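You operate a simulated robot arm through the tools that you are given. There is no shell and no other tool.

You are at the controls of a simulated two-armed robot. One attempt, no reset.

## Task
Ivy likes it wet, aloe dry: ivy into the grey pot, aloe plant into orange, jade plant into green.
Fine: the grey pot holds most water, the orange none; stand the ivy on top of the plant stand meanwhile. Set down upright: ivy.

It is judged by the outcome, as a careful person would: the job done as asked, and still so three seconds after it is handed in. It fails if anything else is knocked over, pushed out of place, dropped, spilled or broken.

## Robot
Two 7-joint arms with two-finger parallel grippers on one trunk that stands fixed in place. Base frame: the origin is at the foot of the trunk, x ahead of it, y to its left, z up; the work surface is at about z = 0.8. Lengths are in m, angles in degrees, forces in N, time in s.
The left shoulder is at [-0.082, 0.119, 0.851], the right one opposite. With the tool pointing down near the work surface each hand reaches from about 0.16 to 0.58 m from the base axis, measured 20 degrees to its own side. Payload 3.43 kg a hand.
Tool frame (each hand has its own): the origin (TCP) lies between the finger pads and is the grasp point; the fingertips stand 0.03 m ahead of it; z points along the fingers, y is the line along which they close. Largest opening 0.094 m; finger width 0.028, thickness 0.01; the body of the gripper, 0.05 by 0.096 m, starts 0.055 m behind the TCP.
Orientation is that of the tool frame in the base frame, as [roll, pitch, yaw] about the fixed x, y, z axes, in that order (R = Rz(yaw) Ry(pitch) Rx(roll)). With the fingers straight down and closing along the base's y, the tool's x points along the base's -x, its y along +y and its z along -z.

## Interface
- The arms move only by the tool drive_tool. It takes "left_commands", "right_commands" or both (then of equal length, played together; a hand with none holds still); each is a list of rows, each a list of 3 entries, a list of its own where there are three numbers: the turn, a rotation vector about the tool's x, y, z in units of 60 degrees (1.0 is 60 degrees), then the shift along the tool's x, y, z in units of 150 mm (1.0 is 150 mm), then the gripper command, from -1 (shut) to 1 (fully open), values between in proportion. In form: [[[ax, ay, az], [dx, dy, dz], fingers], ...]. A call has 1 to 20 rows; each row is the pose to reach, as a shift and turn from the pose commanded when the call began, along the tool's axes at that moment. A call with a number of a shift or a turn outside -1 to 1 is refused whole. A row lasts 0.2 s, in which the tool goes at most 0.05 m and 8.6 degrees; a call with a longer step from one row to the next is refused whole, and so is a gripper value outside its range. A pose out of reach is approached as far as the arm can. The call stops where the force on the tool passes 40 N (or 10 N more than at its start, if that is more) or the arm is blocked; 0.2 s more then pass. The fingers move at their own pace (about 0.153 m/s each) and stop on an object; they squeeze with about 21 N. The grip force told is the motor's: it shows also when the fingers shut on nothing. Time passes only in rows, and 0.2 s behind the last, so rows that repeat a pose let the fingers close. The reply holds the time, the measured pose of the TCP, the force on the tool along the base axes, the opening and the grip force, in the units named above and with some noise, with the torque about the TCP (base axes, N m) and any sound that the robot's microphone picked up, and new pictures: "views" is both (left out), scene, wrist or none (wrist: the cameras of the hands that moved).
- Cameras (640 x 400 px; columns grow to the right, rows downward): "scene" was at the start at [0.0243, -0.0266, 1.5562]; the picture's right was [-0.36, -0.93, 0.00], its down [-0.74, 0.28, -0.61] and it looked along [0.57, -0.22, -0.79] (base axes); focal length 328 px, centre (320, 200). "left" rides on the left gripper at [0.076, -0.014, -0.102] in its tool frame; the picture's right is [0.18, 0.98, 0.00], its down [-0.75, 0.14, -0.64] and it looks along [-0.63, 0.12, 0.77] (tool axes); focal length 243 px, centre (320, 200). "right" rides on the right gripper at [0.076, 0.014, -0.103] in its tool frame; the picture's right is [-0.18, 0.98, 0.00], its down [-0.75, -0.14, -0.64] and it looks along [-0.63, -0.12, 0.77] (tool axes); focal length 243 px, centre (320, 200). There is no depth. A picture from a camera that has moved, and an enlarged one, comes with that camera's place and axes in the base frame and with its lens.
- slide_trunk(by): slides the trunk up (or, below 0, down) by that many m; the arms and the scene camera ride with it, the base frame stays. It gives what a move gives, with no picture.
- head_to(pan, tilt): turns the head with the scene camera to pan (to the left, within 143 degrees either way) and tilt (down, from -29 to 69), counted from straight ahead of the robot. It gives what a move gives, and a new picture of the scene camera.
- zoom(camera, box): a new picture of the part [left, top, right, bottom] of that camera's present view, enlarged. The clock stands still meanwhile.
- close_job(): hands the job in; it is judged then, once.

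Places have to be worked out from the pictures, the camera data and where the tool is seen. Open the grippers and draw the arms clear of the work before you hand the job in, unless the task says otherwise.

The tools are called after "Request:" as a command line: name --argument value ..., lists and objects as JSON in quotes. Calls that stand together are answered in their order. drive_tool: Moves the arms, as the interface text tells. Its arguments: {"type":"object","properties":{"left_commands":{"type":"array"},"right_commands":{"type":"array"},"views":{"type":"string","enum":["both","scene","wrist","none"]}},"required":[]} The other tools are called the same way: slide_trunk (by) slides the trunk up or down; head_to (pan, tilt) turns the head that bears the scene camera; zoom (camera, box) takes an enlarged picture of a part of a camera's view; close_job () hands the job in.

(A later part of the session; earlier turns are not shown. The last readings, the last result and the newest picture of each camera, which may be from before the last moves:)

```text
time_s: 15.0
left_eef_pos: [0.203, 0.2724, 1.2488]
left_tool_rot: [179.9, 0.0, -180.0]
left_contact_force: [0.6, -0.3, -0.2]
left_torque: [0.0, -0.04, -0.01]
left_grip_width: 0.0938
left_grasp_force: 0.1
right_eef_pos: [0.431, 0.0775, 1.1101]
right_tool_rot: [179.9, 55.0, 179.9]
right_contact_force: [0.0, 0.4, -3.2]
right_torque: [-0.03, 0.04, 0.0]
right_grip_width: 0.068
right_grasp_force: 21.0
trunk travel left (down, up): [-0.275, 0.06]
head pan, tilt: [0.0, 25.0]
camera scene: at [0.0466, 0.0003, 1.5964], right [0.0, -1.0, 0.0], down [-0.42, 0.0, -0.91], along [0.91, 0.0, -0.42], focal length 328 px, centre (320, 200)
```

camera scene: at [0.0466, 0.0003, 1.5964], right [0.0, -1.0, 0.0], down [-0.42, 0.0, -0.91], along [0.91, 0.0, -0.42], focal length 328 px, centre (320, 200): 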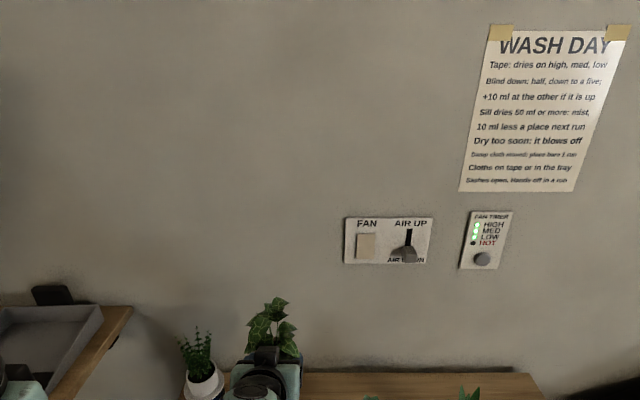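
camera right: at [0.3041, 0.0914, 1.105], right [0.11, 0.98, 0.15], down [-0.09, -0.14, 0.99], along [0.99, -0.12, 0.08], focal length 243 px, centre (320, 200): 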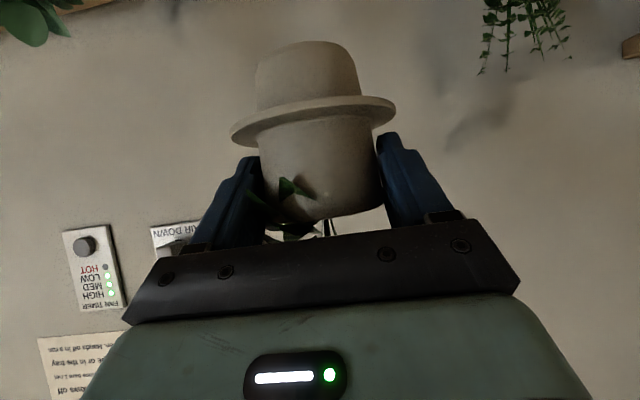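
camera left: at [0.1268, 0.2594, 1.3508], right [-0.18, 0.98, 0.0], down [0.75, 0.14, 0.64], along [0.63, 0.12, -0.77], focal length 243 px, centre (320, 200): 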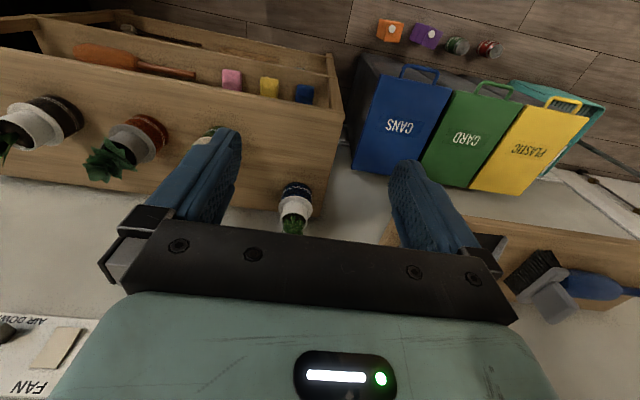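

That notice is about drying laundry, nothing to do with the plants, so I leave the fan controls alone. I return the head and carry the ivy sideways (above the other plants) toward the free area at the right end of the stand.

Request:
head_to --pan 0 --tilt 52

Request:
drive_tool --right_commands '[[[0, 0, 0], [0.007, -0.2, -0.044], -1], [[0, 0, 0], [0.013, -0.4, -0.088], -1], [[0, 0, 0], [0.02, -0.6, -0.132], -1], [[0, 0, 0], [0.027, -0.8, -0.177], -1], [[0, 0, 0], [0.033, -1.0, -0.221], -1]]' --views "scene"

Request:
zoom --camera "scene" --box '[220, 200, 360, 290]'

```text
time_s: 15.9
left_eef_pos: [0.2035, 0.273, 1.2478]
left_tool_rot: [180.0, -0.1, 180.0]
left_contact_force: [-0.1, 0.8, 0.3]
left_torque: [-0.01, -0.01, 0.01]
left_grip_width: 0.0939
left_grasp_force: 0.0
right_eef_pos: [0.4314, 0.077, 1.1091]
right_tool_rot: [180.0, 55.0, 179.9]
right_contact_force: [-0.1, 0.5, -2.5]
right_torque: [0.0, 0.04, 0.01]
right_grip_width: 0.0679
right_grasp_force: 20.3
trunk travel left (down, up): [-0.275, 0.06]
head pan, tilt: [0.0, 52.0]
camera scene: at [0.0296, 0.0003, 1.5564], right [0.0, -1.0, 0.0], down [-0.79, 0.0, -0.62], along [0.62, 0.0, -0.79], focal length 328 px, centre (320, 200)
```

scene: 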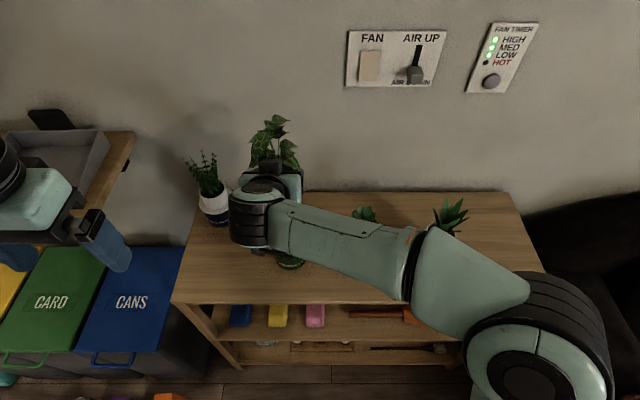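

```text
time_s: 17.1
left_eef_pos: [0.2016, 0.2719, 1.2484]
left_tool_rot: [-179.9, 0.0, -180.0]
left_contact_force: [-0.2, 0.9, 0.2]
left_torque: [0.02, -0.01, -0.01]
left_grip_width: 0.0941
left_grasp_force: 0.0
right_eef_pos: [0.4043, -0.074, 1.1243]
right_tool_rot: [180.0, 55.0, 180.0]
right_contact_force: [-0.4, 0.1, -1.8]
right_torque: [-0.01, 0.05, 0.04]
right_grip_width: 0.0679
right_grasp_force: 20.6
trunk travel left (down, up): [-0.275, 0.06]
head pan, tilt: [0.0, 52.0]
camera scene: at [0.0291, -0.0005, 1.5563], right [0.0, -1.0, 0.0], down [-0.79, 0.0, -0.62], along [0.62, 0.0, -0.79], focal length 328 px, centre (320, 200)
```

scene: 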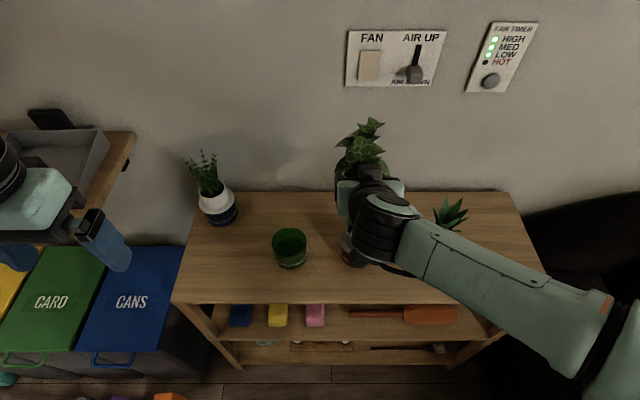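

```text
4.44 times, centred on (290, 245) of scene
camera zoom: at [0.0291, -0.0005, 1.5563], right [0.0, -1.0, 0.0], down [-0.79, 0.0, -0.62], along [0.62, 0.0, -0.79], focal length 1456 px, centre (453, 0)
```

zoom: 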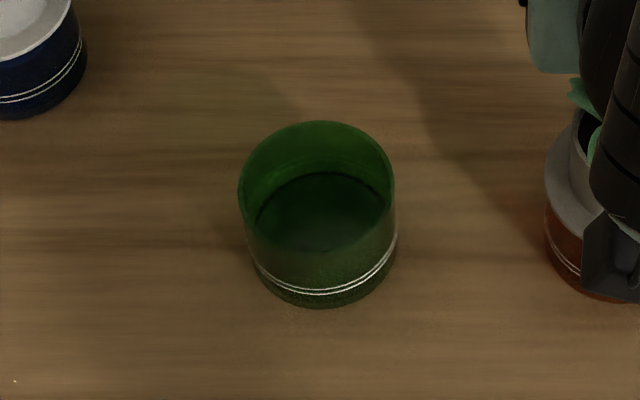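

The green pot is now an empty open cup, undisturbed. I continue sideways with the ivy, a little higher and nearer, passing over/in front of the aloe.

Request:
drive_tool --right_commands '[[[0, 0, 0], [-0.012, -0.2, -0.08], -1], [[0, 0, 0], [-0.025, -0.4, -0.14], -1], [[0, 0, 0], [-0.033, -0.6, -0.186], -1], [[0, 0, 0], [-0.033, -0.8, -0.186], -1], [[0, 0, 0], [-0.033, -1.0, -0.186], -1]]' --views "scene"

Request:
drive_tool --right_commands '[[[0, 0, 0], [0, -0.2, 0], -1], [[0, 0, 0], [0, -0.4, 0], -1], [[0, 0, 0], [0, -0.6, 0], -1], [[0, 0, 0], [0, -0.8, 0], -1], [[0, 0, 0], [0, -1.0, 0], -1]]' --views "both"

```text
time_s: 18.3
left_eef_pos: [0.2035, 0.2729, 1.248]
left_tool_rot: [180.0, 0.0, 180.0]
left_contact_force: [-0.4, 0.3, -0.1]
left_torque: [0.02, -0.02, 0.02]
left_grip_width: 0.0942
left_grasp_force: 0.0
right_eef_pos: [0.3834, -0.2238, 1.1461]
right_tool_rot: [-180.0, 55.0, 179.9]
right_contact_force: [0.0, -0.6, -1.8]
right_torque: [0.02, 0.03, 0.02]
right_grip_width: 0.068
right_grasp_force: 20.4
trunk travel left (down, up): [-0.275, 0.06]
head pan, tilt: [0.0, 52.0]
camera scene: at [0.0292, -0.0006, 1.5563], right [0.0, -1.0, 0.0], down [-0.79, 0.0, -0.62], along [0.62, 0.0, -0.79], focal length 328 px, centre (320, 200)
```

scene: 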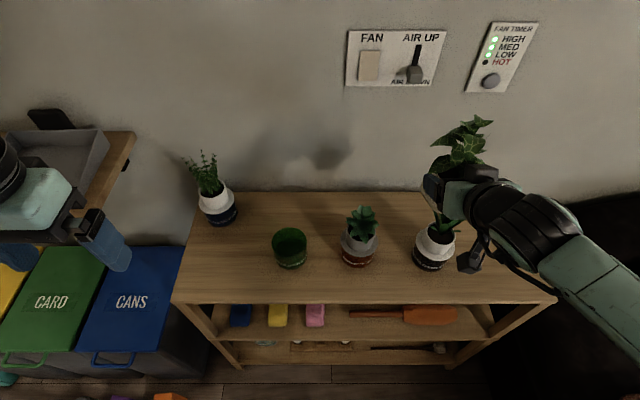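

```text
time_s: 19.5
left_eef_pos: [0.2034, 0.2713, 1.2495]
left_tool_rot: [179.9, 0.0, 179.8]
left_contact_force: [0.2, -0.5, -0.5]
left_torque: [0.03, 0.02, 0.02]
left_grip_width: 0.0939
left_grasp_force: 0.1
right_eef_pos: [0.3821, -0.3729, 1.144]
right_tool_rot: [179.9, 54.9, 179.9]
right_contact_force: [-0.2, 0.2, -1.7]
right_torque: [0.02, 0.03, 0.01]
right_grip_width: 0.0678
right_grasp_force: 20.8
trunk travel left (down, up): [-0.275, 0.06]
head pan, tilt: [0.0, 52.0]
camera scene: at [0.0295, -0.001, 1.5563], right [0.0, -1.0, 0.0], down [-0.79, 0.0, -0.62], along [0.62, 0.0, -0.79], focal length 328 px, centre (320, 200)
camera right: at [0.2549, -0.3595, 1.1411], right [0.11, 0.98, 0.15], down [-0.09, -0.14, 0.99], along [0.99, -0.12, 0.08], focal length 243 px, centre (320, 200)
```

scene: 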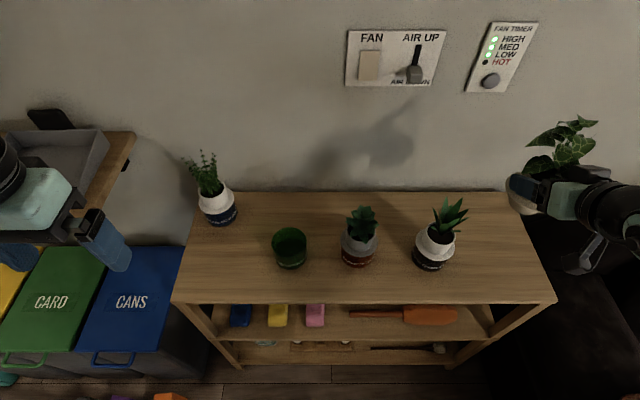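
right: 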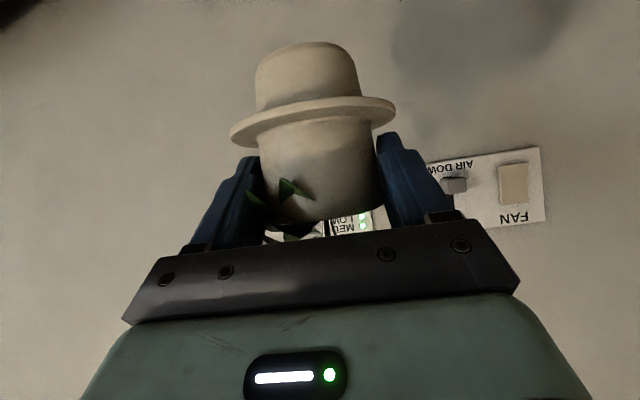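

The ivy is past the aloe. I shift to about (0.413, -0.425) and start lowering toward the free spot on the stand's top.

Request:
drive_tool --right_commands '[[[0, 0, 0], [-0.06, -0.174, 0.085], -1], [[0, 0, 0], [-0.119, -0.347, 0.169], -1], [[0, 0, 0], [0.045, -0.347, 0.284], -1], [[0, 0, 0], [0.209, -0.347, 0.399], -1], [[0, 0, 0], [0.373, -0.347, 0.514], -1], [[0, 0, 0], [0.537, -0.347, 0.629], -1]]' --views "scene"

Request:
drive_tool --right_commands '[[[0, 0, 0], [0.164, 0, 0.115], -1], [[0, 0, 0], [0.328, 0, 0.23], -1], [[0, 0, 0], [0.492, 0, 0.345], -1], [[0, 0, 0], [0.628, 0, 0.44], -1]]' --views "both"

Request:
zoom --camera "right" --box '[200, 0, 480, 200]'

```text
time_s: 20.9
left_eef_pos: [0.2016, 0.2725, 1.248]
left_tool_rot: [-180.0, 0.1, 180.0]
left_contact_force: [0.8, 0.6, -0.1]
left_torque: [-0.03, -0.01, 0.0]
left_grip_width: 0.0939
left_grasp_force: 0.1
right_eef_pos: [0.4155, -0.4247, 1.0238]
right_tool_rot: [179.9, 55.0, 179.8]
right_contact_force: [0.0, -0.2, -2.1]
right_torque: [0.01, 0.02, 0.01]
right_grip_width: 0.0676
right_grasp_force: 21.0
trunk travel left (down, up): [-0.275, 0.06]
head pan, tilt: [0.0, 52.0]
camera scene: at [0.0297, -0.0002, 1.5563], right [0.0, -1.0, 0.0], down [-0.79, 0.0, -0.62], along [0.62, 0.0, -0.79], focal length 328 px, centre (320, 200)
```

scene: 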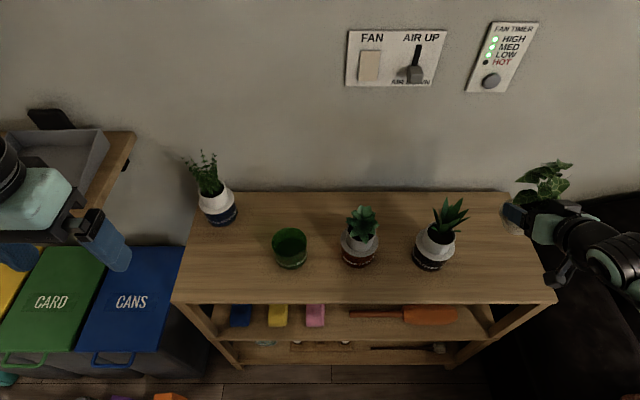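

```text
time_s: 21.9
left_eef_pos: [0.2017, 0.2725, 1.2491]
left_tool_rot: [-180.0, 0.0, 179.9]
left_contact_force: [-0.2, -0.4, -0.9]
left_torque: [-0.01, -0.01, -0.02]
left_grip_width: 0.0942
left_grasp_force: 0.1
right_eef_pos: [0.4119, -0.4261, 0.9113]
right_tool_rot: [179.9, 55.1, 179.9]
right_contact_force: [0.1, -0.5, -1.7]
right_torque: [-0.01, 0.03, -0.01]
right_grip_width: 0.0678
right_grasp_force: 21.4
trunk travel left (down, up): [-0.275, 0.06]
head pan, tilt: [0.0, 52.0]
camera scene: at [0.0295, -0.0004, 1.5563], right [0.0, -1.0, 0.0], down [-0.79, 0.0, -0.62], along [0.62, 0.0, -0.79], focal length 328 px, centre (320, 200)
camera right: at [0.2844, -0.4123, 0.9064], right [0.11, 0.98, 0.15], down [-0.09, -0.14, 0.99], along [0.99, -0.12, 0.08], focal length 243 px, centre (320, 200)
```

scene: 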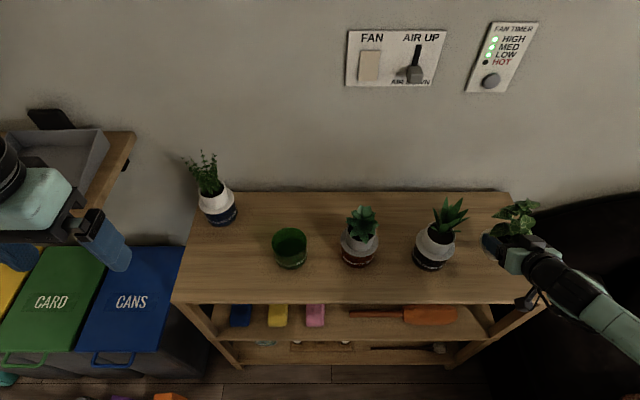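
right: 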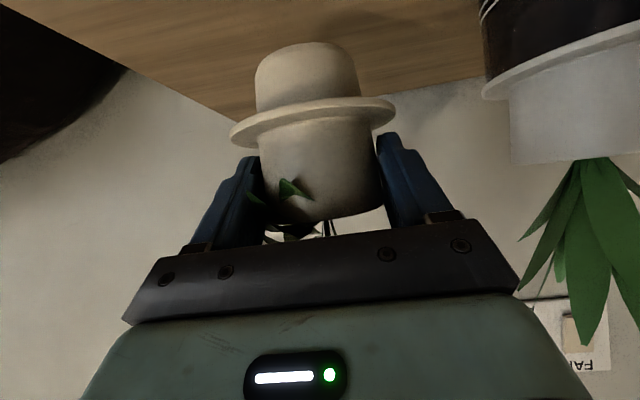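

```text
2.00 times, centred on (340, 100) of right
camera zoom: at [0.2844, -0.4123, 0.9064], right [0.11, 0.98, 0.15], down [-0.09, -0.14, 0.99], along [0.99, -0.12, 0.08], focal length 485 px, centre (280, 400)
```

zoom: 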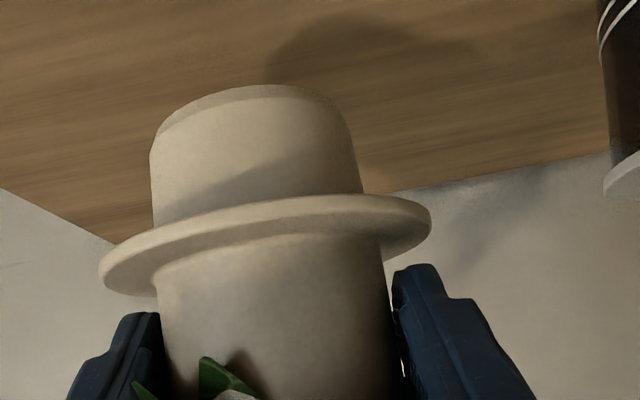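

Upright over a clear patch of the stand. I lower in finer steps toward contact (expected near TCP z≈0.866).

Request:
drive_tool --right_commands '[[[0, 0, 0], [0.055, 0, 0.038], -1], [[0, 0, 0], [0.109, 0, 0.0765], -1], [[0, 0, 0], [0.164, 0, 0.115], -1]]' --views "wrist"

Request:
zoom --camera "right" --box '[200, 0, 480, 200]'

```text
time_s: 22.7
left_eef_pos: [0.2032, 0.2718, 1.2488]
left_tool_rot: [-180.0, 0.0, -180.0]
left_contact_force: [1.0, -0.4, 0.3]
left_torque: [-0.01, 0.02, 0.01]
left_grip_width: 0.094
left_grasp_force: 0.0
right_eef_pos: [0.4141, -0.4253, 0.8792]
right_tool_rot: [179.9, 55.0, 179.8]
right_contact_force: [-0.1, 0.7, -2.2]
right_torque: [-0.01, 0.04, 0.0]
right_grip_width: 0.0678
right_grasp_force: 21.0
trunk travel left (down, up): [-0.275, 0.06]
head pan, tilt: [0.0, 52.0]
camera right: at [0.2864, -0.4113, 0.8755], right [0.11, 0.98, 0.15], down [-0.09, -0.14, 0.99], along [0.99, -0.12, 0.08], focal length 243 px, centre (320, 200)
```

right: 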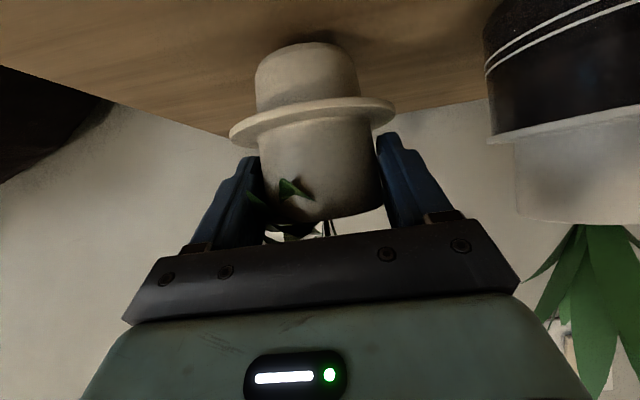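

```text
2.00 times, centred on (340, 100) of right
camera zoom: at [0.2864, -0.4113, 0.8755], right [0.11, 0.98, 0.15], down [-0.09, -0.14, 0.99], along [0.99, -0.12, 0.08], focal length 485 px, centre (280, 400)
```

zoom: 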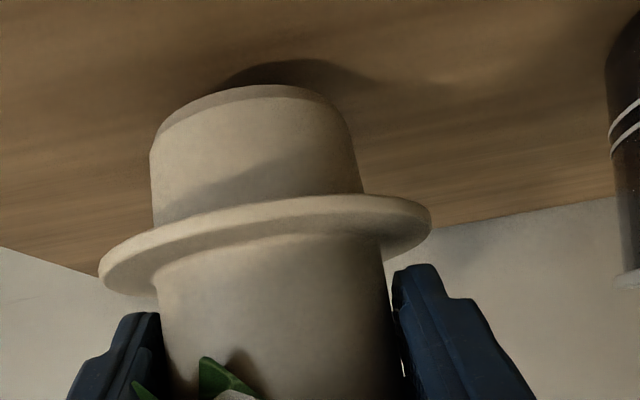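

Shadow is closing in under the base, still ~1 cm to go. I creep down 2 mm per row.

Request:
drive_tool --right_commands '[[[0, 0, 0], [0.0109, 0, 0.0077], -1], [[0, 0, 0], [0.0218, 0, 0.0153], -1], [[0, 0, 0], [0.0328, 0, 0.023], -1], [[0, 0, 0], [0.0437, 0, 0.0306], -1]]' --views "wrist"

Request:
zoom --camera "right" --box '[200, 0, 480, 200]'

```text
time_s: 23.7
left_eef_pos: [0.2029, 0.2725, 1.2492]
left_tool_rot: [-179.9, 0.0, 179.9]
left_contact_force: [0.4, -0.1, -0.1]
left_torque: [0.0, 0.01, -0.02]
left_grip_width: 0.0942
left_grasp_force: 0.2
right_eef_pos: [0.4141, -0.4251, 0.8719]
right_tool_rot: [179.9, 55.0, 179.8]
right_contact_force: [-0.3, -0.7, -1.7]
right_torque: [0.02, 0.05, 0.06]
right_grip_width: 0.0678
right_grasp_force: 21.2
trunk travel left (down, up): [-0.275, 0.06]
head pan, tilt: [0.0, 52.0]
camera right: at [0.2862, -0.4111, 0.8673], right [0.11, 0.98, 0.15], down [-0.09, -0.14, 0.99], along [0.99, -0.12, 0.08], focal length 243 px, centre (320, 200)
```

right: 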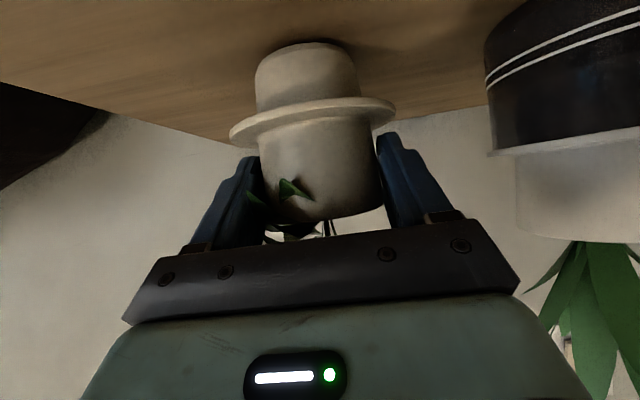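

```text
2.00 times, centred on (340, 100) of right
camera zoom: at [0.2862, -0.4111, 0.8673], right [0.11, 0.98, 0.15], down [-0.09, -0.14, 0.99], along [0.99, -0.12, 0.08], focal length 485 px, centre (280, 400)
```

zoom: 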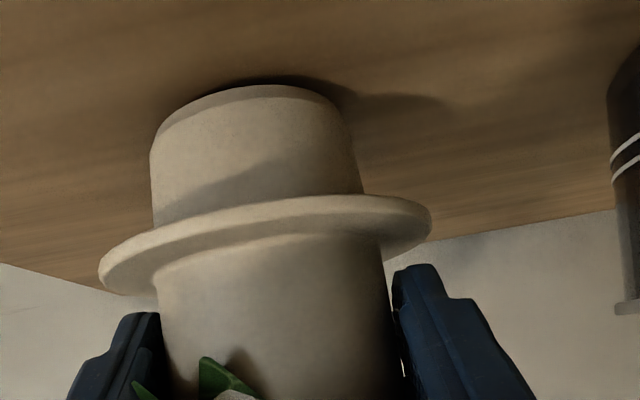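

Close to touching. Down another 3 mm, 1 mm per row, watching the vertical force.

Request:
drive_tool --right_commands '[[[0, 0, 0], [0.0055, 0, 0.0038], -1], [[0, 0, 0], [0.0109, 0, 0.0077], -1], [[0, 0, 0], [0.0164, 0, 0.0115], -1]]' --views "wrist"

Request:
zoom --camera "right" --box '[240, 0, 380, 100]'

```text
time_s: 24.5
left_eef_pos: [0.2035, 0.273, 1.2481]
left_tool_rot: [-180.0, 0.0, 179.9]
left_contact_force: [0.5, -0.4, -0.1]
left_torque: [-0.02, 0.0, 0.0]
left_grip_width: 0.0942
left_grasp_force: 0.1
right_eef_pos: [0.4138, -0.4259, 0.869]
right_tool_rot: [-179.9, 55.0, 179.9]
right_contact_force: [-0.4, 0.9, -2.0]
right_torque: [0.01, 0.02, 0.0]
right_grip_width: 0.0677
right_grasp_force: 20.9
trunk travel left (down, up): [-0.275, 0.06]
head pan, tilt: [0.0, 52.0]
camera right: at [0.2864, -0.4112, 0.8643], right [0.11, 0.98, 0.15], down [-0.09, -0.14, 0.99], along [0.99, -0.12, 0.08], focal length 243 px, centre (320, 200)
```

right: 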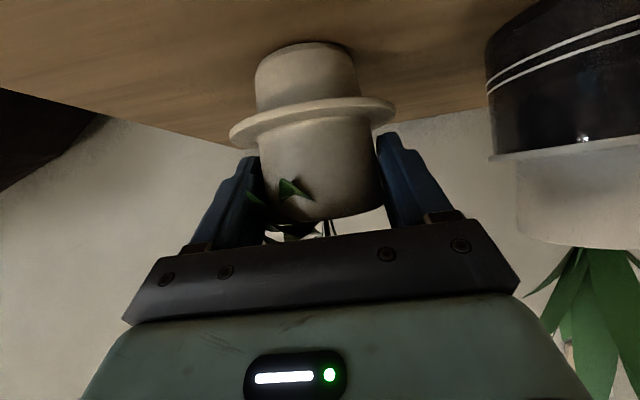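

```text
4.00 times, centred on (310, 50) of right
camera zoom: at [0.2864, -0.4112, 0.8643], right [0.11, 0.98, 0.15], down [-0.09, -0.14, 0.99], along [0.99, -0.12, 0.08], focal length 970 px, centre (360, 800)
```

zoom: 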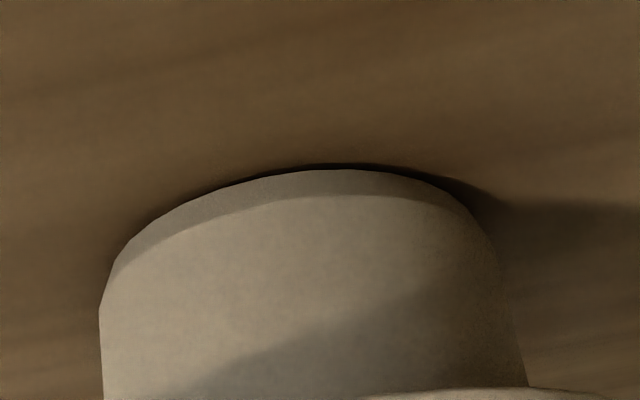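

Only about 1–2 mm of dark gap remains. Down 1 mm per row again.

Request:
drive_tool --right_commands '[[[0, 0, 0], [0.0055, 0, 0.0038], -1], [[0, 0, 0], [0.0109, 0, 0.0077], -1]]' --views "none"

Request:
zoom --camera "right" --box '[240, 0, 380, 100]'

```text
time_s: 25.1
left_eef_pos: [0.2033, 0.2728, 1.2475]
left_tool_rot: [180.0, 0.0, -180.0]
left_contact_force: [0.3, 0.5, -0.2]
left_torque: [0.03, 0.01, -0.01]
left_grip_width: 0.0941
left_grasp_force: 0.1
right_eef_pos: [0.4134, -0.4253, 0.867]
right_tool_rot: [179.9, 55.1, 179.9]
right_contact_force: [-1.1, 0.5, -0.3]
right_torque: [0.06, -0.02, 0.01]
right_grip_width: 0.0678
right_grasp_force: 20.9
trunk travel left (down, up): [-0.275, 0.06]
head pan, tilt: [0.0, 52.0]
```

```text
4.00 times, centred on (310, 50) of right
camera zoom: at [0.2868, -0.4111, 0.8626], right [0.11, 0.98, 0.15], down [-0.09, -0.14, 0.99], along [0.99, -0.12, 0.08], focal length 970 px, centre (360, 800)
```

zoom: 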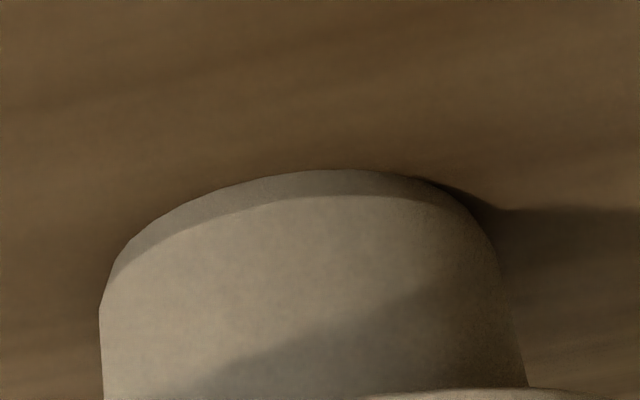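

Contact: the gap has closed and the tool carries no more weight (Fz ≈ -0.3 N). I open the fingers gently.

Request:
drive_tool --right_commands '[[[0, 0, 0], [0.002, 0, 0.0015], 0.4], [[0, 0, 0], [0.002, 0, 0.0015], 0.55], [[0, 0, 0], [0.002, 0, 0.0015], 0.8], [[0, 0, 0], [0.002, 0, 0.0015], 1], [[0, 0, 0], [0.002, 0, 0.0015], 1]]' --views "both"

Request:
zoom --camera "right" --box '[180, 0, 460, 200]'

Request:
zoom --camera "scene" --box '[460, 180, 600, 290]'

```text
time_s: 26.3
left_eef_pos: [0.2029, 0.2743, 1.2487]
left_tool_rot: [-180.0, 0.0, 180.0]
left_contact_force: [0.1, 0.0, 0.7]
left_torque: [0.0, -0.02, -0.02]
left_grip_width: 0.0939
left_grasp_force: 0.0
right_eef_pos: [0.4136, -0.4253, 0.8665]
right_tool_rot: [180.0, 55.0, 179.8]
right_contact_force: [-0.2, 0.0, -0.2]
right_torque: [0.0, 0.0, 0.0]
right_grip_width: 0.0941
right_grasp_force: 0.1
trunk travel left (down, up): [-0.275, 0.06]
head pan, tilt: [0.0, 52.0]
camera scene: at [0.0294, 0.0003, 1.5563], right [0.0, -1.0, 0.0], down [-0.79, 0.0, -0.62], along [0.62, 0.0, -0.79], focal length 328 px, centre (320, 200)
camera right: at [0.2867, -0.411, 0.8626], right [0.11, 0.98, 0.15], down [-0.09, -0.14, 0.99], along [0.99, -0.12, 0.08], focal length 243 px, centre (320, 200)
```

scene: 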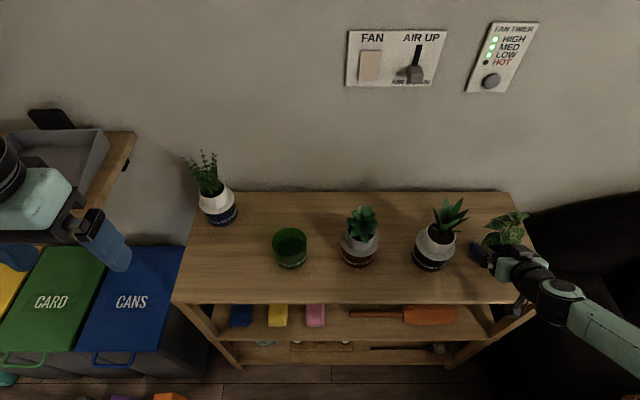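
right: 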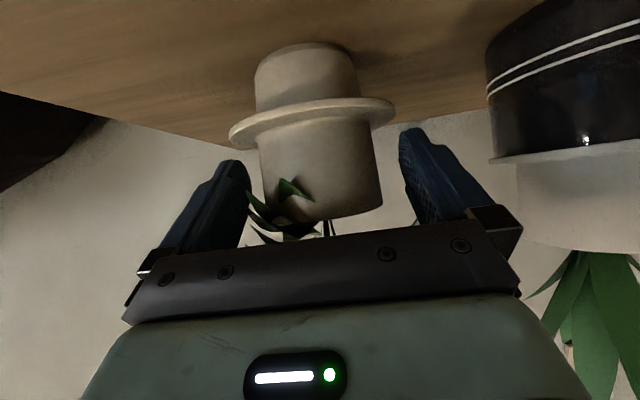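

```text
2.00 times, centred on (320, 100) of right
camera zoom: at [0.2867, -0.411, 0.8626], right [0.11, 0.98, 0.15], down [-0.09, -0.14, 0.99], along [0.99, -0.12, 0.08], focal length 485 px, centre (320, 400)
```

zoom: 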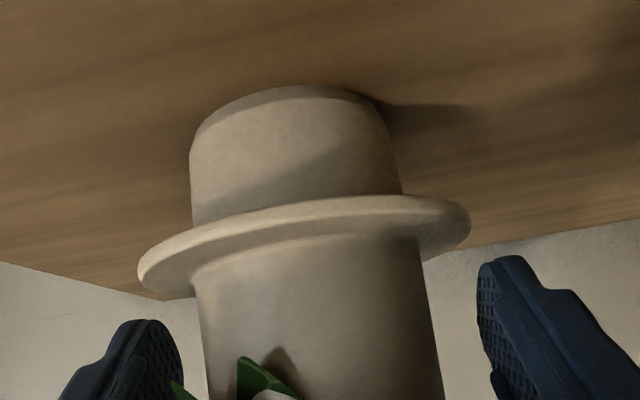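

```text
3.64 times, centred on (530, 235) of scene
camera zoom: at [0.0294, 0.0003, 1.5563], right [0.0, -1.0, 0.0], down [-0.79, 0.0, -0.62], along [0.62, 0.0, -0.79], focal length 1191 px, centre (-444, 73)
```

zoom: 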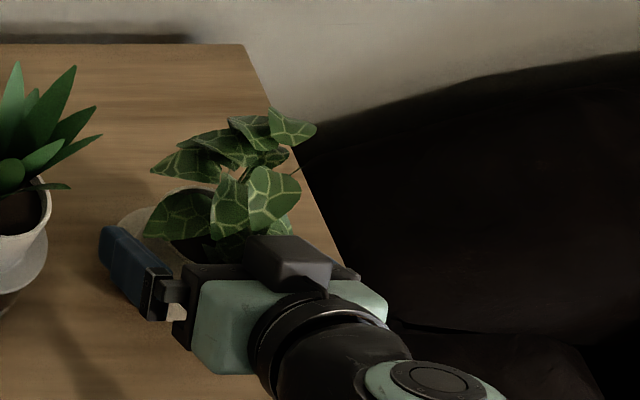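

The ivy stands upright and free on the stand (axis ≈ (0.421, -0.425)). I back straight out horizontally, then rise.

Request:
drive_tool --right_commands '[[[0, 0, 0], [0.077, 0, -0.109], 1], [[0, 0, 0], [0.153, 0, -0.218], 1], [[0, 0, 0], [0.23, 0, -0.328], 1], [[0, 0, 0], [0.306, 0, -0.437], 1], [[0, 0, 0], [0.383, 0, -0.546], 1]]' --views "wrist"

Request:
zoom --camera "scene" --box '[460, 180, 600, 290]'

```text
time_s: 27.5
left_eef_pos: [0.203, 0.274, 1.2479]
left_tool_rot: [-179.9, 0.0, 179.9]
left_contact_force: [0.4, 1.3, -0.3]
left_torque: [0.0, -0.01, -0.03]
left_grip_width: 0.094
left_grasp_force: 0.1
right_eef_pos: [0.313, -0.4266, 0.867]
right_tool_rot: [179.9, 55.0, 179.8]
right_contact_force: [0.7, 0.5, 0.5]
right_torque: [-0.02, 0.03, 0.01]
right_grip_width: 0.094
right_grasp_force: 0.1
trunk travel left (down, up): [-0.275, 0.06]
head pan, tilt: [0.0, 52.0]
camera right: at [0.1854, -0.4119, 0.8622], right [0.11, 0.98, 0.15], down [-0.09, -0.14, 0.99], along [0.99, -0.12, 0.08], focal length 243 px, centre (320, 200)
```

right: 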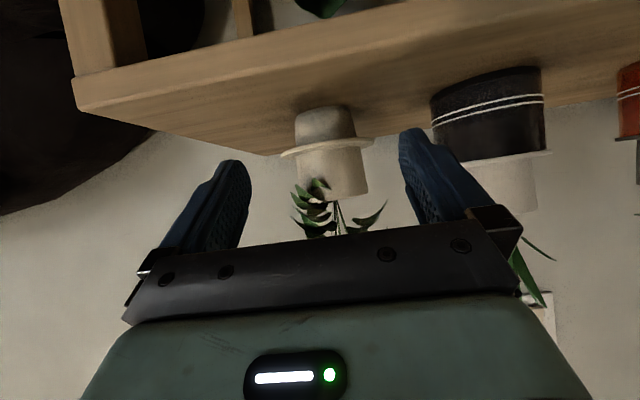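

```text
3.64 times, centred on (530, 235) of scene
camera zoom: at [0.0289, 0.0004, 1.5563], right [0.0, -1.0, 0.0], down [-0.79, 0.0, -0.62], along [0.62, 0.0, -0.79], focal length 1191 px, centre (-444, 73)
```

zoom: 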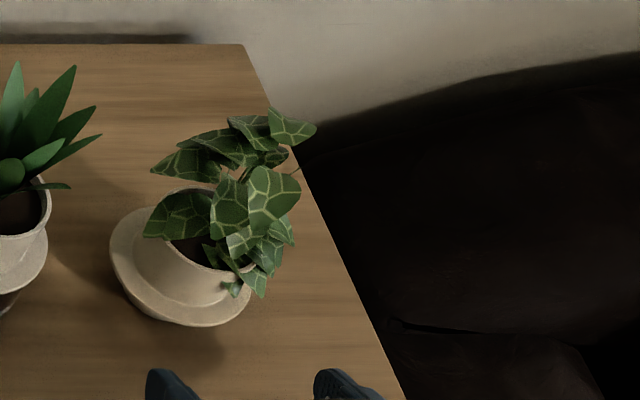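

The ivy stands firm by itself. I raise the hand and go across toward the jade, staying in front of the plants.

Request:
drive_tool --right_commands '[[[0, 0, 0], [-0.164, 0, -0.115], 1], [[0, 0, 0], [-0.328, 0, -0.23], 1], [[0, 0, 0], [-0.492, 0, -0.345], 1], [[0, 0, 0], [-0.656, 0, -0.46], 1], [[0, 0, 0], [-0.819, 0, -0.574], 1], [[0, 0, 0], [-0.9, 0.25, -0.63], 1], [[0, 0, 0], [-0.98, 0.5, -0.69], 1], [[0, 0, 0], [-0.98, 0.75, -0.69], 1], [[0, 0, 0], [-0.98, 1.0, -0.69], 1]]' --views "none"

Request:
drive_tool --right_commands '[[[0, 0, 0], [-0.04, 0.25, 0.03], 1], [[0, 0, 0], [-0.077, 0.5, 0.109], 1], [[0, 0, 0], [-0.077, 0.75, 0.109], 1], [[0, 0, 0], [-0.077, 1.0, 0.109], 1]]' --views "scene"

```text
time_s: 29.5
left_eef_pos: [0.2024, 0.274, 1.2492]
left_tool_rot: [-180.0, 0.1, 179.9]
left_contact_force: [-0.1, 0.0, 0.1]
left_torque: [-0.02, 0.0, 0.0]
left_grip_width: 0.0941
left_grasp_force: 0.0
right_eef_pos: [0.314, -0.2728, 1.0467]
right_tool_rot: [180.0, 54.9, 179.8]
right_contact_force: [-0.4, 1.1, 0.7]
right_torque: [-0.01, 0.04, -0.01]
right_grip_width: 0.0941
right_grasp_force: 0.1
trunk travel left (down, up): [-0.275, 0.06]
head pan, tilt: [0.0, 52.0]
```

```text
time_s: 30.5
left_eef_pos: [0.2029, 0.2746, 1.2485]
left_tool_rot: [-179.9, 0.0, -179.9]
left_contact_force: [-0.5, -0.3, -0.6]
left_torque: [0.01, -0.01, -0.01]
left_grip_width: 0.0935
left_grasp_force: 0.1
right_eef_pos: [0.3351, -0.1239, 1.046]
right_tool_rot: [179.9, 55.1, 179.8]
right_contact_force: [-0.7, 1.0, -0.2]
right_torque: [0.0, -0.01, 0.0]
right_grip_width: 0.0941
right_grasp_force: 0.1
trunk travel left (down, up): [-0.275, 0.06]
head pan, tilt: [0.0, 52.0]
camera scene: at [0.0295, 0.0012, 1.5563], right [0.0, -1.0, 0.0], down [-0.79, 0.0, -0.62], along [0.62, 0.0, -0.79], focal length 328 px, centre (320, 200)
```

scene: 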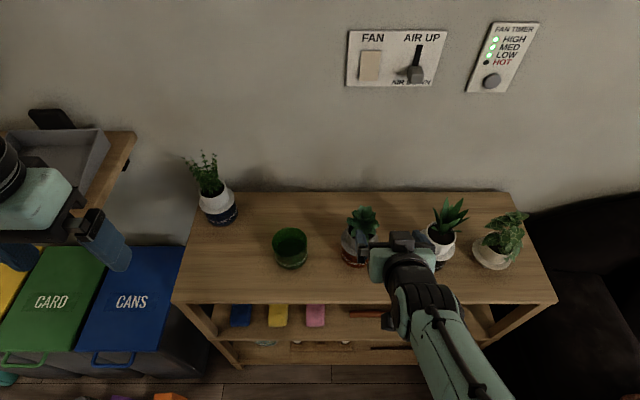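

All pots are in place. The arm is too folded to reach a low pre-grasp in front of the jade at this trunk height, so I lower the trunk by 0.10 m (the hand goes from z 1.046 to ~0.946, clear of the plants).

Request:
slide_trunk --by -0.1

```text
time_s: 31.9
left_eef_pos: [0.204, 0.2729, 1.1483]
left_tool_rot: [-179.9, 0.0, 179.9]
left_contact_force: [0.0, 0.3, 0.3]
left_torque: [-0.02, -0.03, -0.03]
left_grip_width: 0.0941
left_grasp_force: 0.0
right_eef_pos: [0.3352, -0.1261, 0.9466]
right_tool_rot: [180.0, 54.9, 179.9]
right_contact_force: [0.6, -0.5, -1.0]
right_torque: [0.03, 0.03, 0.01]
right_grip_width: 0.0942
right_grasp_force: 0.0
trunk travel left (down, up): [-0.175, 0.16]
head pan, tilt: [0.0, 52.0]
```

Now to the jade pre-grasp at (0.337, -0.097, 0.902).

Request:
drive_tool --right_commands '[[[0, 0, 0], [0, 0.192, 0], 1], [[0, 0, 0], [0.12, 0.192, 0.09], 1], [[0, 0, 0], [0.238, 0.192, 0.183], 1], [[0, 0, 0], [0.238, 0.192, 0.183], 1]]' --views "both"

Request:
zoom --camera "right" --box '[180, 40, 460, 240]'

Request:
zoom --camera "scene" --box '[300, 180, 440, 300]'

```text
time_s: 32.9
left_eef_pos: [0.203, 0.2734, 1.1484]
left_tool_rot: [-180.0, 0.0, -180.0]
left_contact_force: [-0.4, 0.1, 0.4]
left_torque: [-0.01, 0.0, 0.0]
left_grip_width: 0.0939
left_grasp_force: 0.0
right_eef_pos: [0.3343, -0.0964, 0.902]
right_tool_rot: [179.9, 55.0, 179.9]
right_contact_force: [-0.5, 0.3, 0.2]
right_torque: [0.04, -0.01, 0.02]
right_grip_width: 0.0941
right_grasp_force: 0.0
trunk travel left (down, up): [-0.175, 0.16]
head pan, tilt: [0.0, 52.0]
camera scene: at [0.0333, 0.0001, 1.4567], right [0.0, -1.0, 0.0], down [-0.79, 0.0, -0.62], along [0.62, 0.0, -0.79], focal length 328 px, centre (320, 200)
camera right: at [0.2082, -0.082, 0.8965], right [0.11, 0.98, 0.15], down [-0.09, -0.14, 0.99], along [0.99, -0.12, 0.08], focal length 243 px, centre (320, 200)
```

scene: 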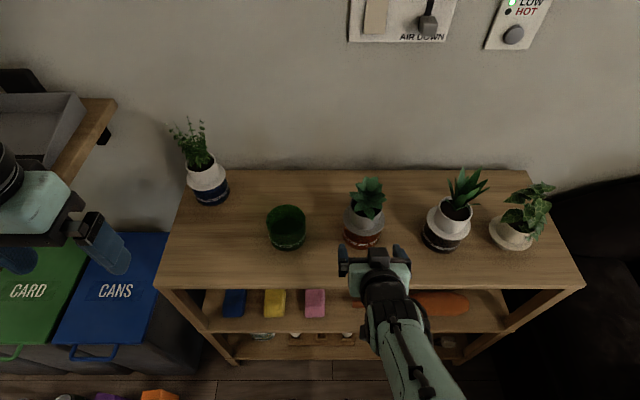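
right: 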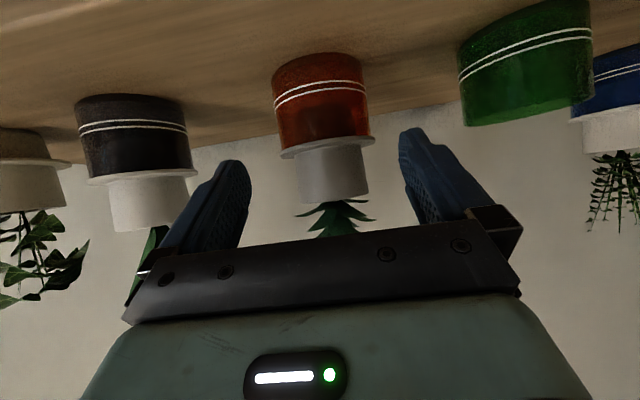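

```text
2.00 times, centred on (320, 140) of right
camera zoom: at [0.2082, -0.082, 0.8965], right [0.11, 0.98, 0.15], down [-0.09, -0.14, 0.99], along [0.99, -0.12, 0.08], focal length 485 px, centre (320, 320)
```

zoom: 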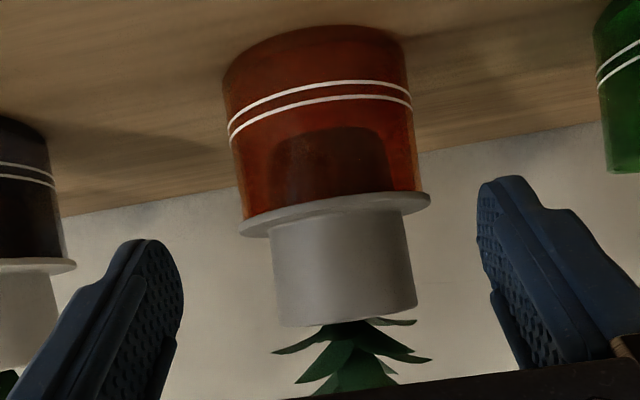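

```text
3.33 times, centred on (370, 240) of scene
camera zoom: at [0.0333, 0.0001, 1.4567], right [0.0, -1.0, 0.0], down [-0.79, 0.0, -0.62], along [0.62, 0.0, -0.79], focal length 1092 px, centre (153, 67)
```

zoom: 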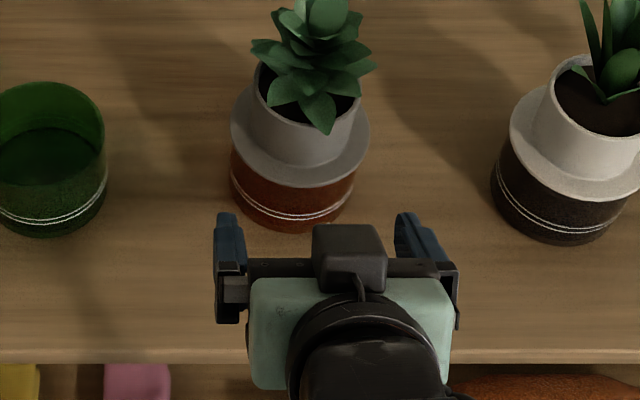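

Well aligned with the jade (flange centre at the same image column as for the ivy). I advance to straddle its collar at TCP x≈0.438.

Request:
drive_tool --right_commands '[[[0, 0, 0], [-0.079, 0, 0.112], 1], [[0, 0, 0], [-0.157, 0, 0.224], 1], [[0, 0, 0], [-0.236, 0, 0.337], 1], [[0, 0, 0], [-0.314, 0, 0.449], 1], [[0, 0, 0], [-0.393, 0, 0.561], 1], [[0, 0, 0], [-0.393, 0, 0.561], 1]]' --views "both"

Request:
zoom --camera "right" --box '[180, 60, 460, 260]'

Request:
zoom --camera "scene" --box '[300, 160, 440, 280]'

```text
time_s: 34.3
left_eef_pos: [0.2045, 0.2727, 1.1475]
left_tool_rot: [-179.9, -0.1, -180.0]
left_contact_force: [0.1, -0.4, 0.7]
left_torque: [0.01, 0.0, -0.04]
left_grip_width: 0.0937
left_grasp_force: 0.0
right_eef_pos: [0.4391, -0.0953, 0.9008]
right_tool_rot: [-179.9, 55.1, -179.9]
right_contact_force: [-0.5, -0.9, 0.9]
right_torque: [0.01, -0.01, 0.03]
right_grip_width: 0.0941
right_grasp_force: 0.0
trunk travel left (down, up): [-0.175, 0.16]
head pan, tilt: [0.0, 52.0]
camera scene: at [0.0335, 0.0003, 1.4567], right [0.0, -1.0, 0.0], down [-0.79, 0.0, -0.62], along [0.62, 0.0, -0.79], focal length 328 px, centre (320, 200)
camera right: at [0.3114, -0.0819, 0.8965], right [0.11, 0.98, 0.15], down [-0.09, -0.14, 0.99], along [0.99, -0.12, 0.08], focal length 243 px, centre (320, 200)
```

scene: 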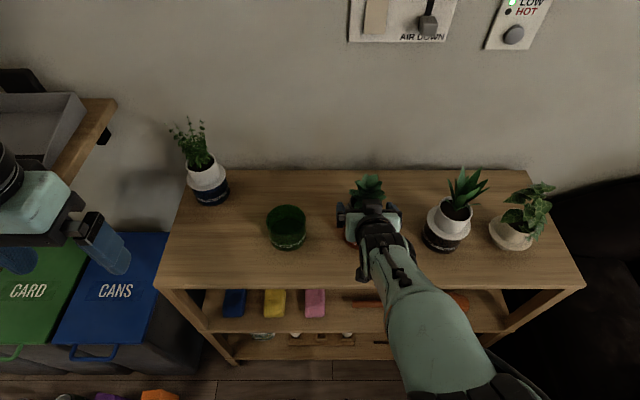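
right: 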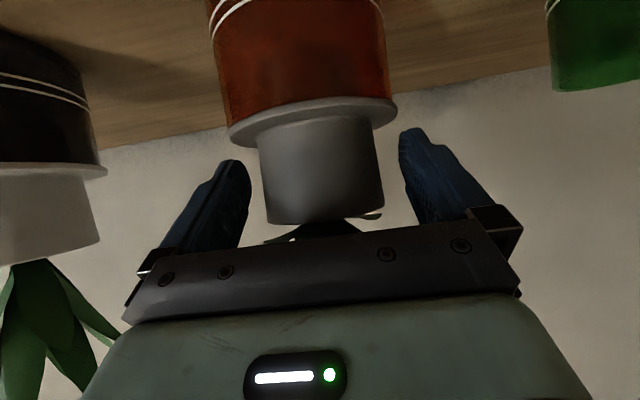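

```text
2.00 times, centred on (320, 160) of right
camera zoom: at [0.3114, -0.0819, 0.8965], right [0.11, 0.98, 0.15], down [-0.09, -0.14, 0.99], along [0.99, -0.12, 0.08], focal length 485 px, centre (320, 280)
```

zoom: 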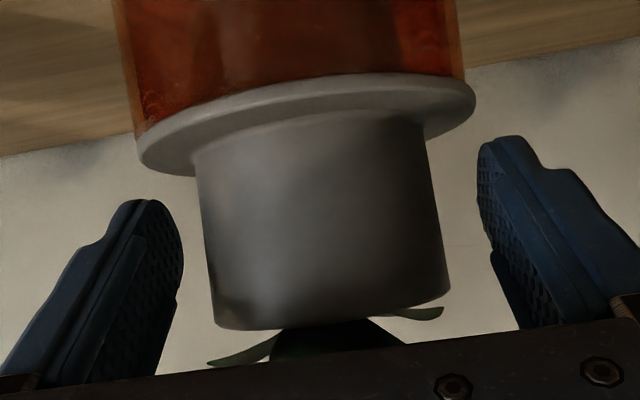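

```text
3.33 times, centred on (370, 220) of scene
camera zoom: at [0.0335, 0.0003, 1.4567], right [0.0, -1.0, 0.0], down [-0.79, 0.0, -0.62], along [0.62, 0.0, -0.79], focal length 1092 px, centre (153, 133)
```

zoom: 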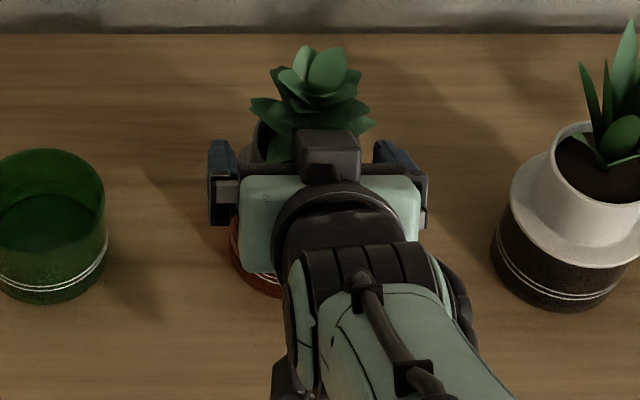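

The view matches the ivy grasp almost pixel for pixel. I close on the jade's collar and lift 5 cm straight up.

Request:
drive_tool --right_commands '[[[0, 0, 0], [0, 0, 0], 0.5], [[0, 0, 0], [0, 0, 0], -1], [[0, 0, 0], [0, 0, 0], -1], [[0, 0, 0], [0, 0, 0], -1]]' --views "wrist"

Request:
drive_tool --right_commands '[[[0, 0, 0], [-0.055, 0, -0.038], -1], [[0, 0, 0], [-0.109, 0, -0.0765], -1], [[0, 0, 0], [-0.164, 0, -0.115], -1], [[0, 0, 0], [-0.218, 0, -0.153], -1], [[0, 0, 0], [-0.273, 0, -0.191], -1]]' --views "both"

Request:
zoom --camera "right" --box '[180, 0, 460, 200]'

```text
time_s: 35.3
left_eef_pos: [0.2045, 0.2729, 1.1476]
left_tool_rot: [-180.0, 0.0, 180.0]
left_contact_force: [0.4, 0.3, 0.1]
left_torque: [0.05, 0.01, 0.01]
left_grip_width: 0.0939
left_grasp_force: 0.1
right_eef_pos: [0.4382, -0.0963, 0.9012]
right_tool_rot: [-180.0, 55.0, 179.9]
right_contact_force: [0.5, 0.0, 0.8]
right_torque: [0.1, 0.0, -0.02]
right_grip_width: 0.0679
right_grasp_force: 21.4
trunk travel left (down, up): [-0.175, 0.16]
head pan, tilt: [0.0, 52.0]
camera right: at [0.3112, -0.0819, 0.8965], right [0.11, 0.98, 0.15], down [-0.09, -0.14, 0.99], along [0.99, -0.12, 0.08], focal length 243 px, centre (320, 200)
```

right: 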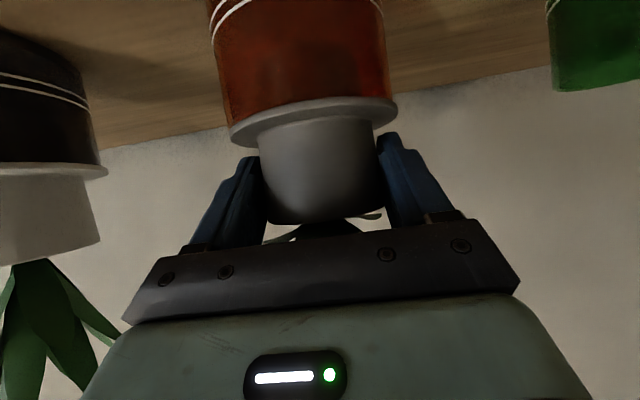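

```text
time_s: 36.5
left_eef_pos: [0.204, 0.2721, 1.1491]
left_tool_rot: [180.0, 0.0, -180.0]
left_contact_force: [0.7, 1.1, -0.5]
left_torque: [-0.01, -0.03, 0.02]
left_grip_width: 0.0938
left_grasp_force: 0.0
right_eef_pos: [0.4386, -0.0954, 0.9514]
right_tool_rot: [180.0, 55.0, 179.9]
right_contact_force: [0.6, -0.8, -3.0]
right_torque: [0.0, 0.07, -0.02]
right_grip_width: 0.0679
right_grasp_force: 20.9
trunk travel left (down, up): [-0.175, 0.16]
head pan, tilt: [0.0, 52.0]
camera scene: at [0.0335, 0.0003, 1.4567], right [0.0, -1.0, 0.0], down [-0.79, 0.0, -0.62], along [0.62, 0.0, -0.79], focal length 328 px, centre (320, 200)
camera right: at [0.3115, -0.0815, 0.9468], right [0.11, 0.98, 0.15], down [-0.09, -0.14, 0.99], along [0.99, -0.12, 0.08], focal length 243 px, centre (320, 200)
```

scene: 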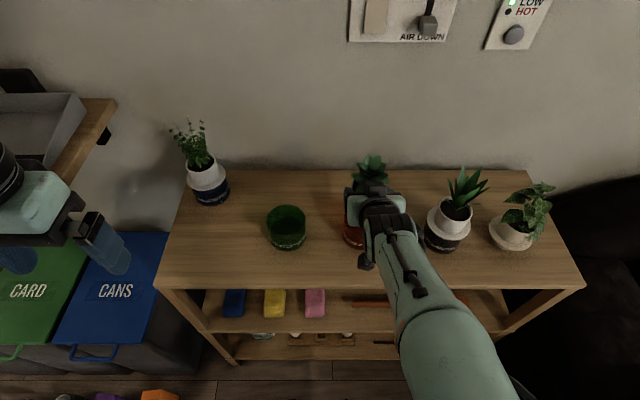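
right: 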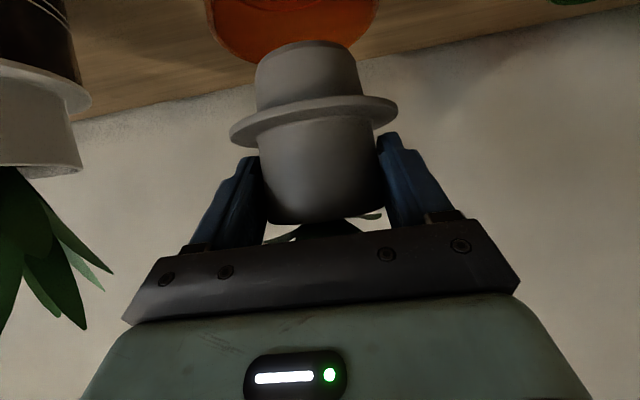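

```text
2.00 times, centred on (320, 100) of right
camera zoom: at [0.3115, -0.0815, 0.9468], right [0.11, 0.98, 0.15], down [-0.09, -0.14, 0.99], along [0.99, -0.12, 0.08], focal length 485 px, centre (320, 400)
```

zoom: 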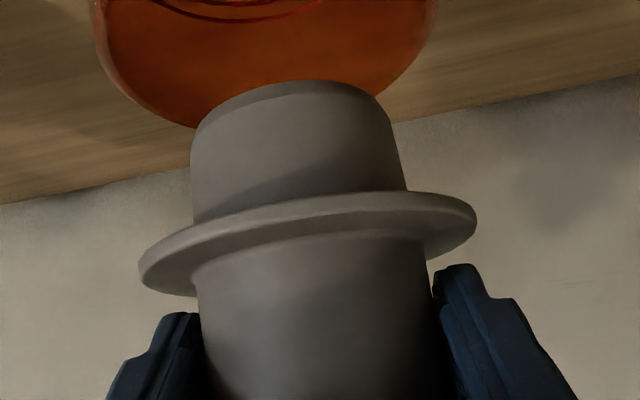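

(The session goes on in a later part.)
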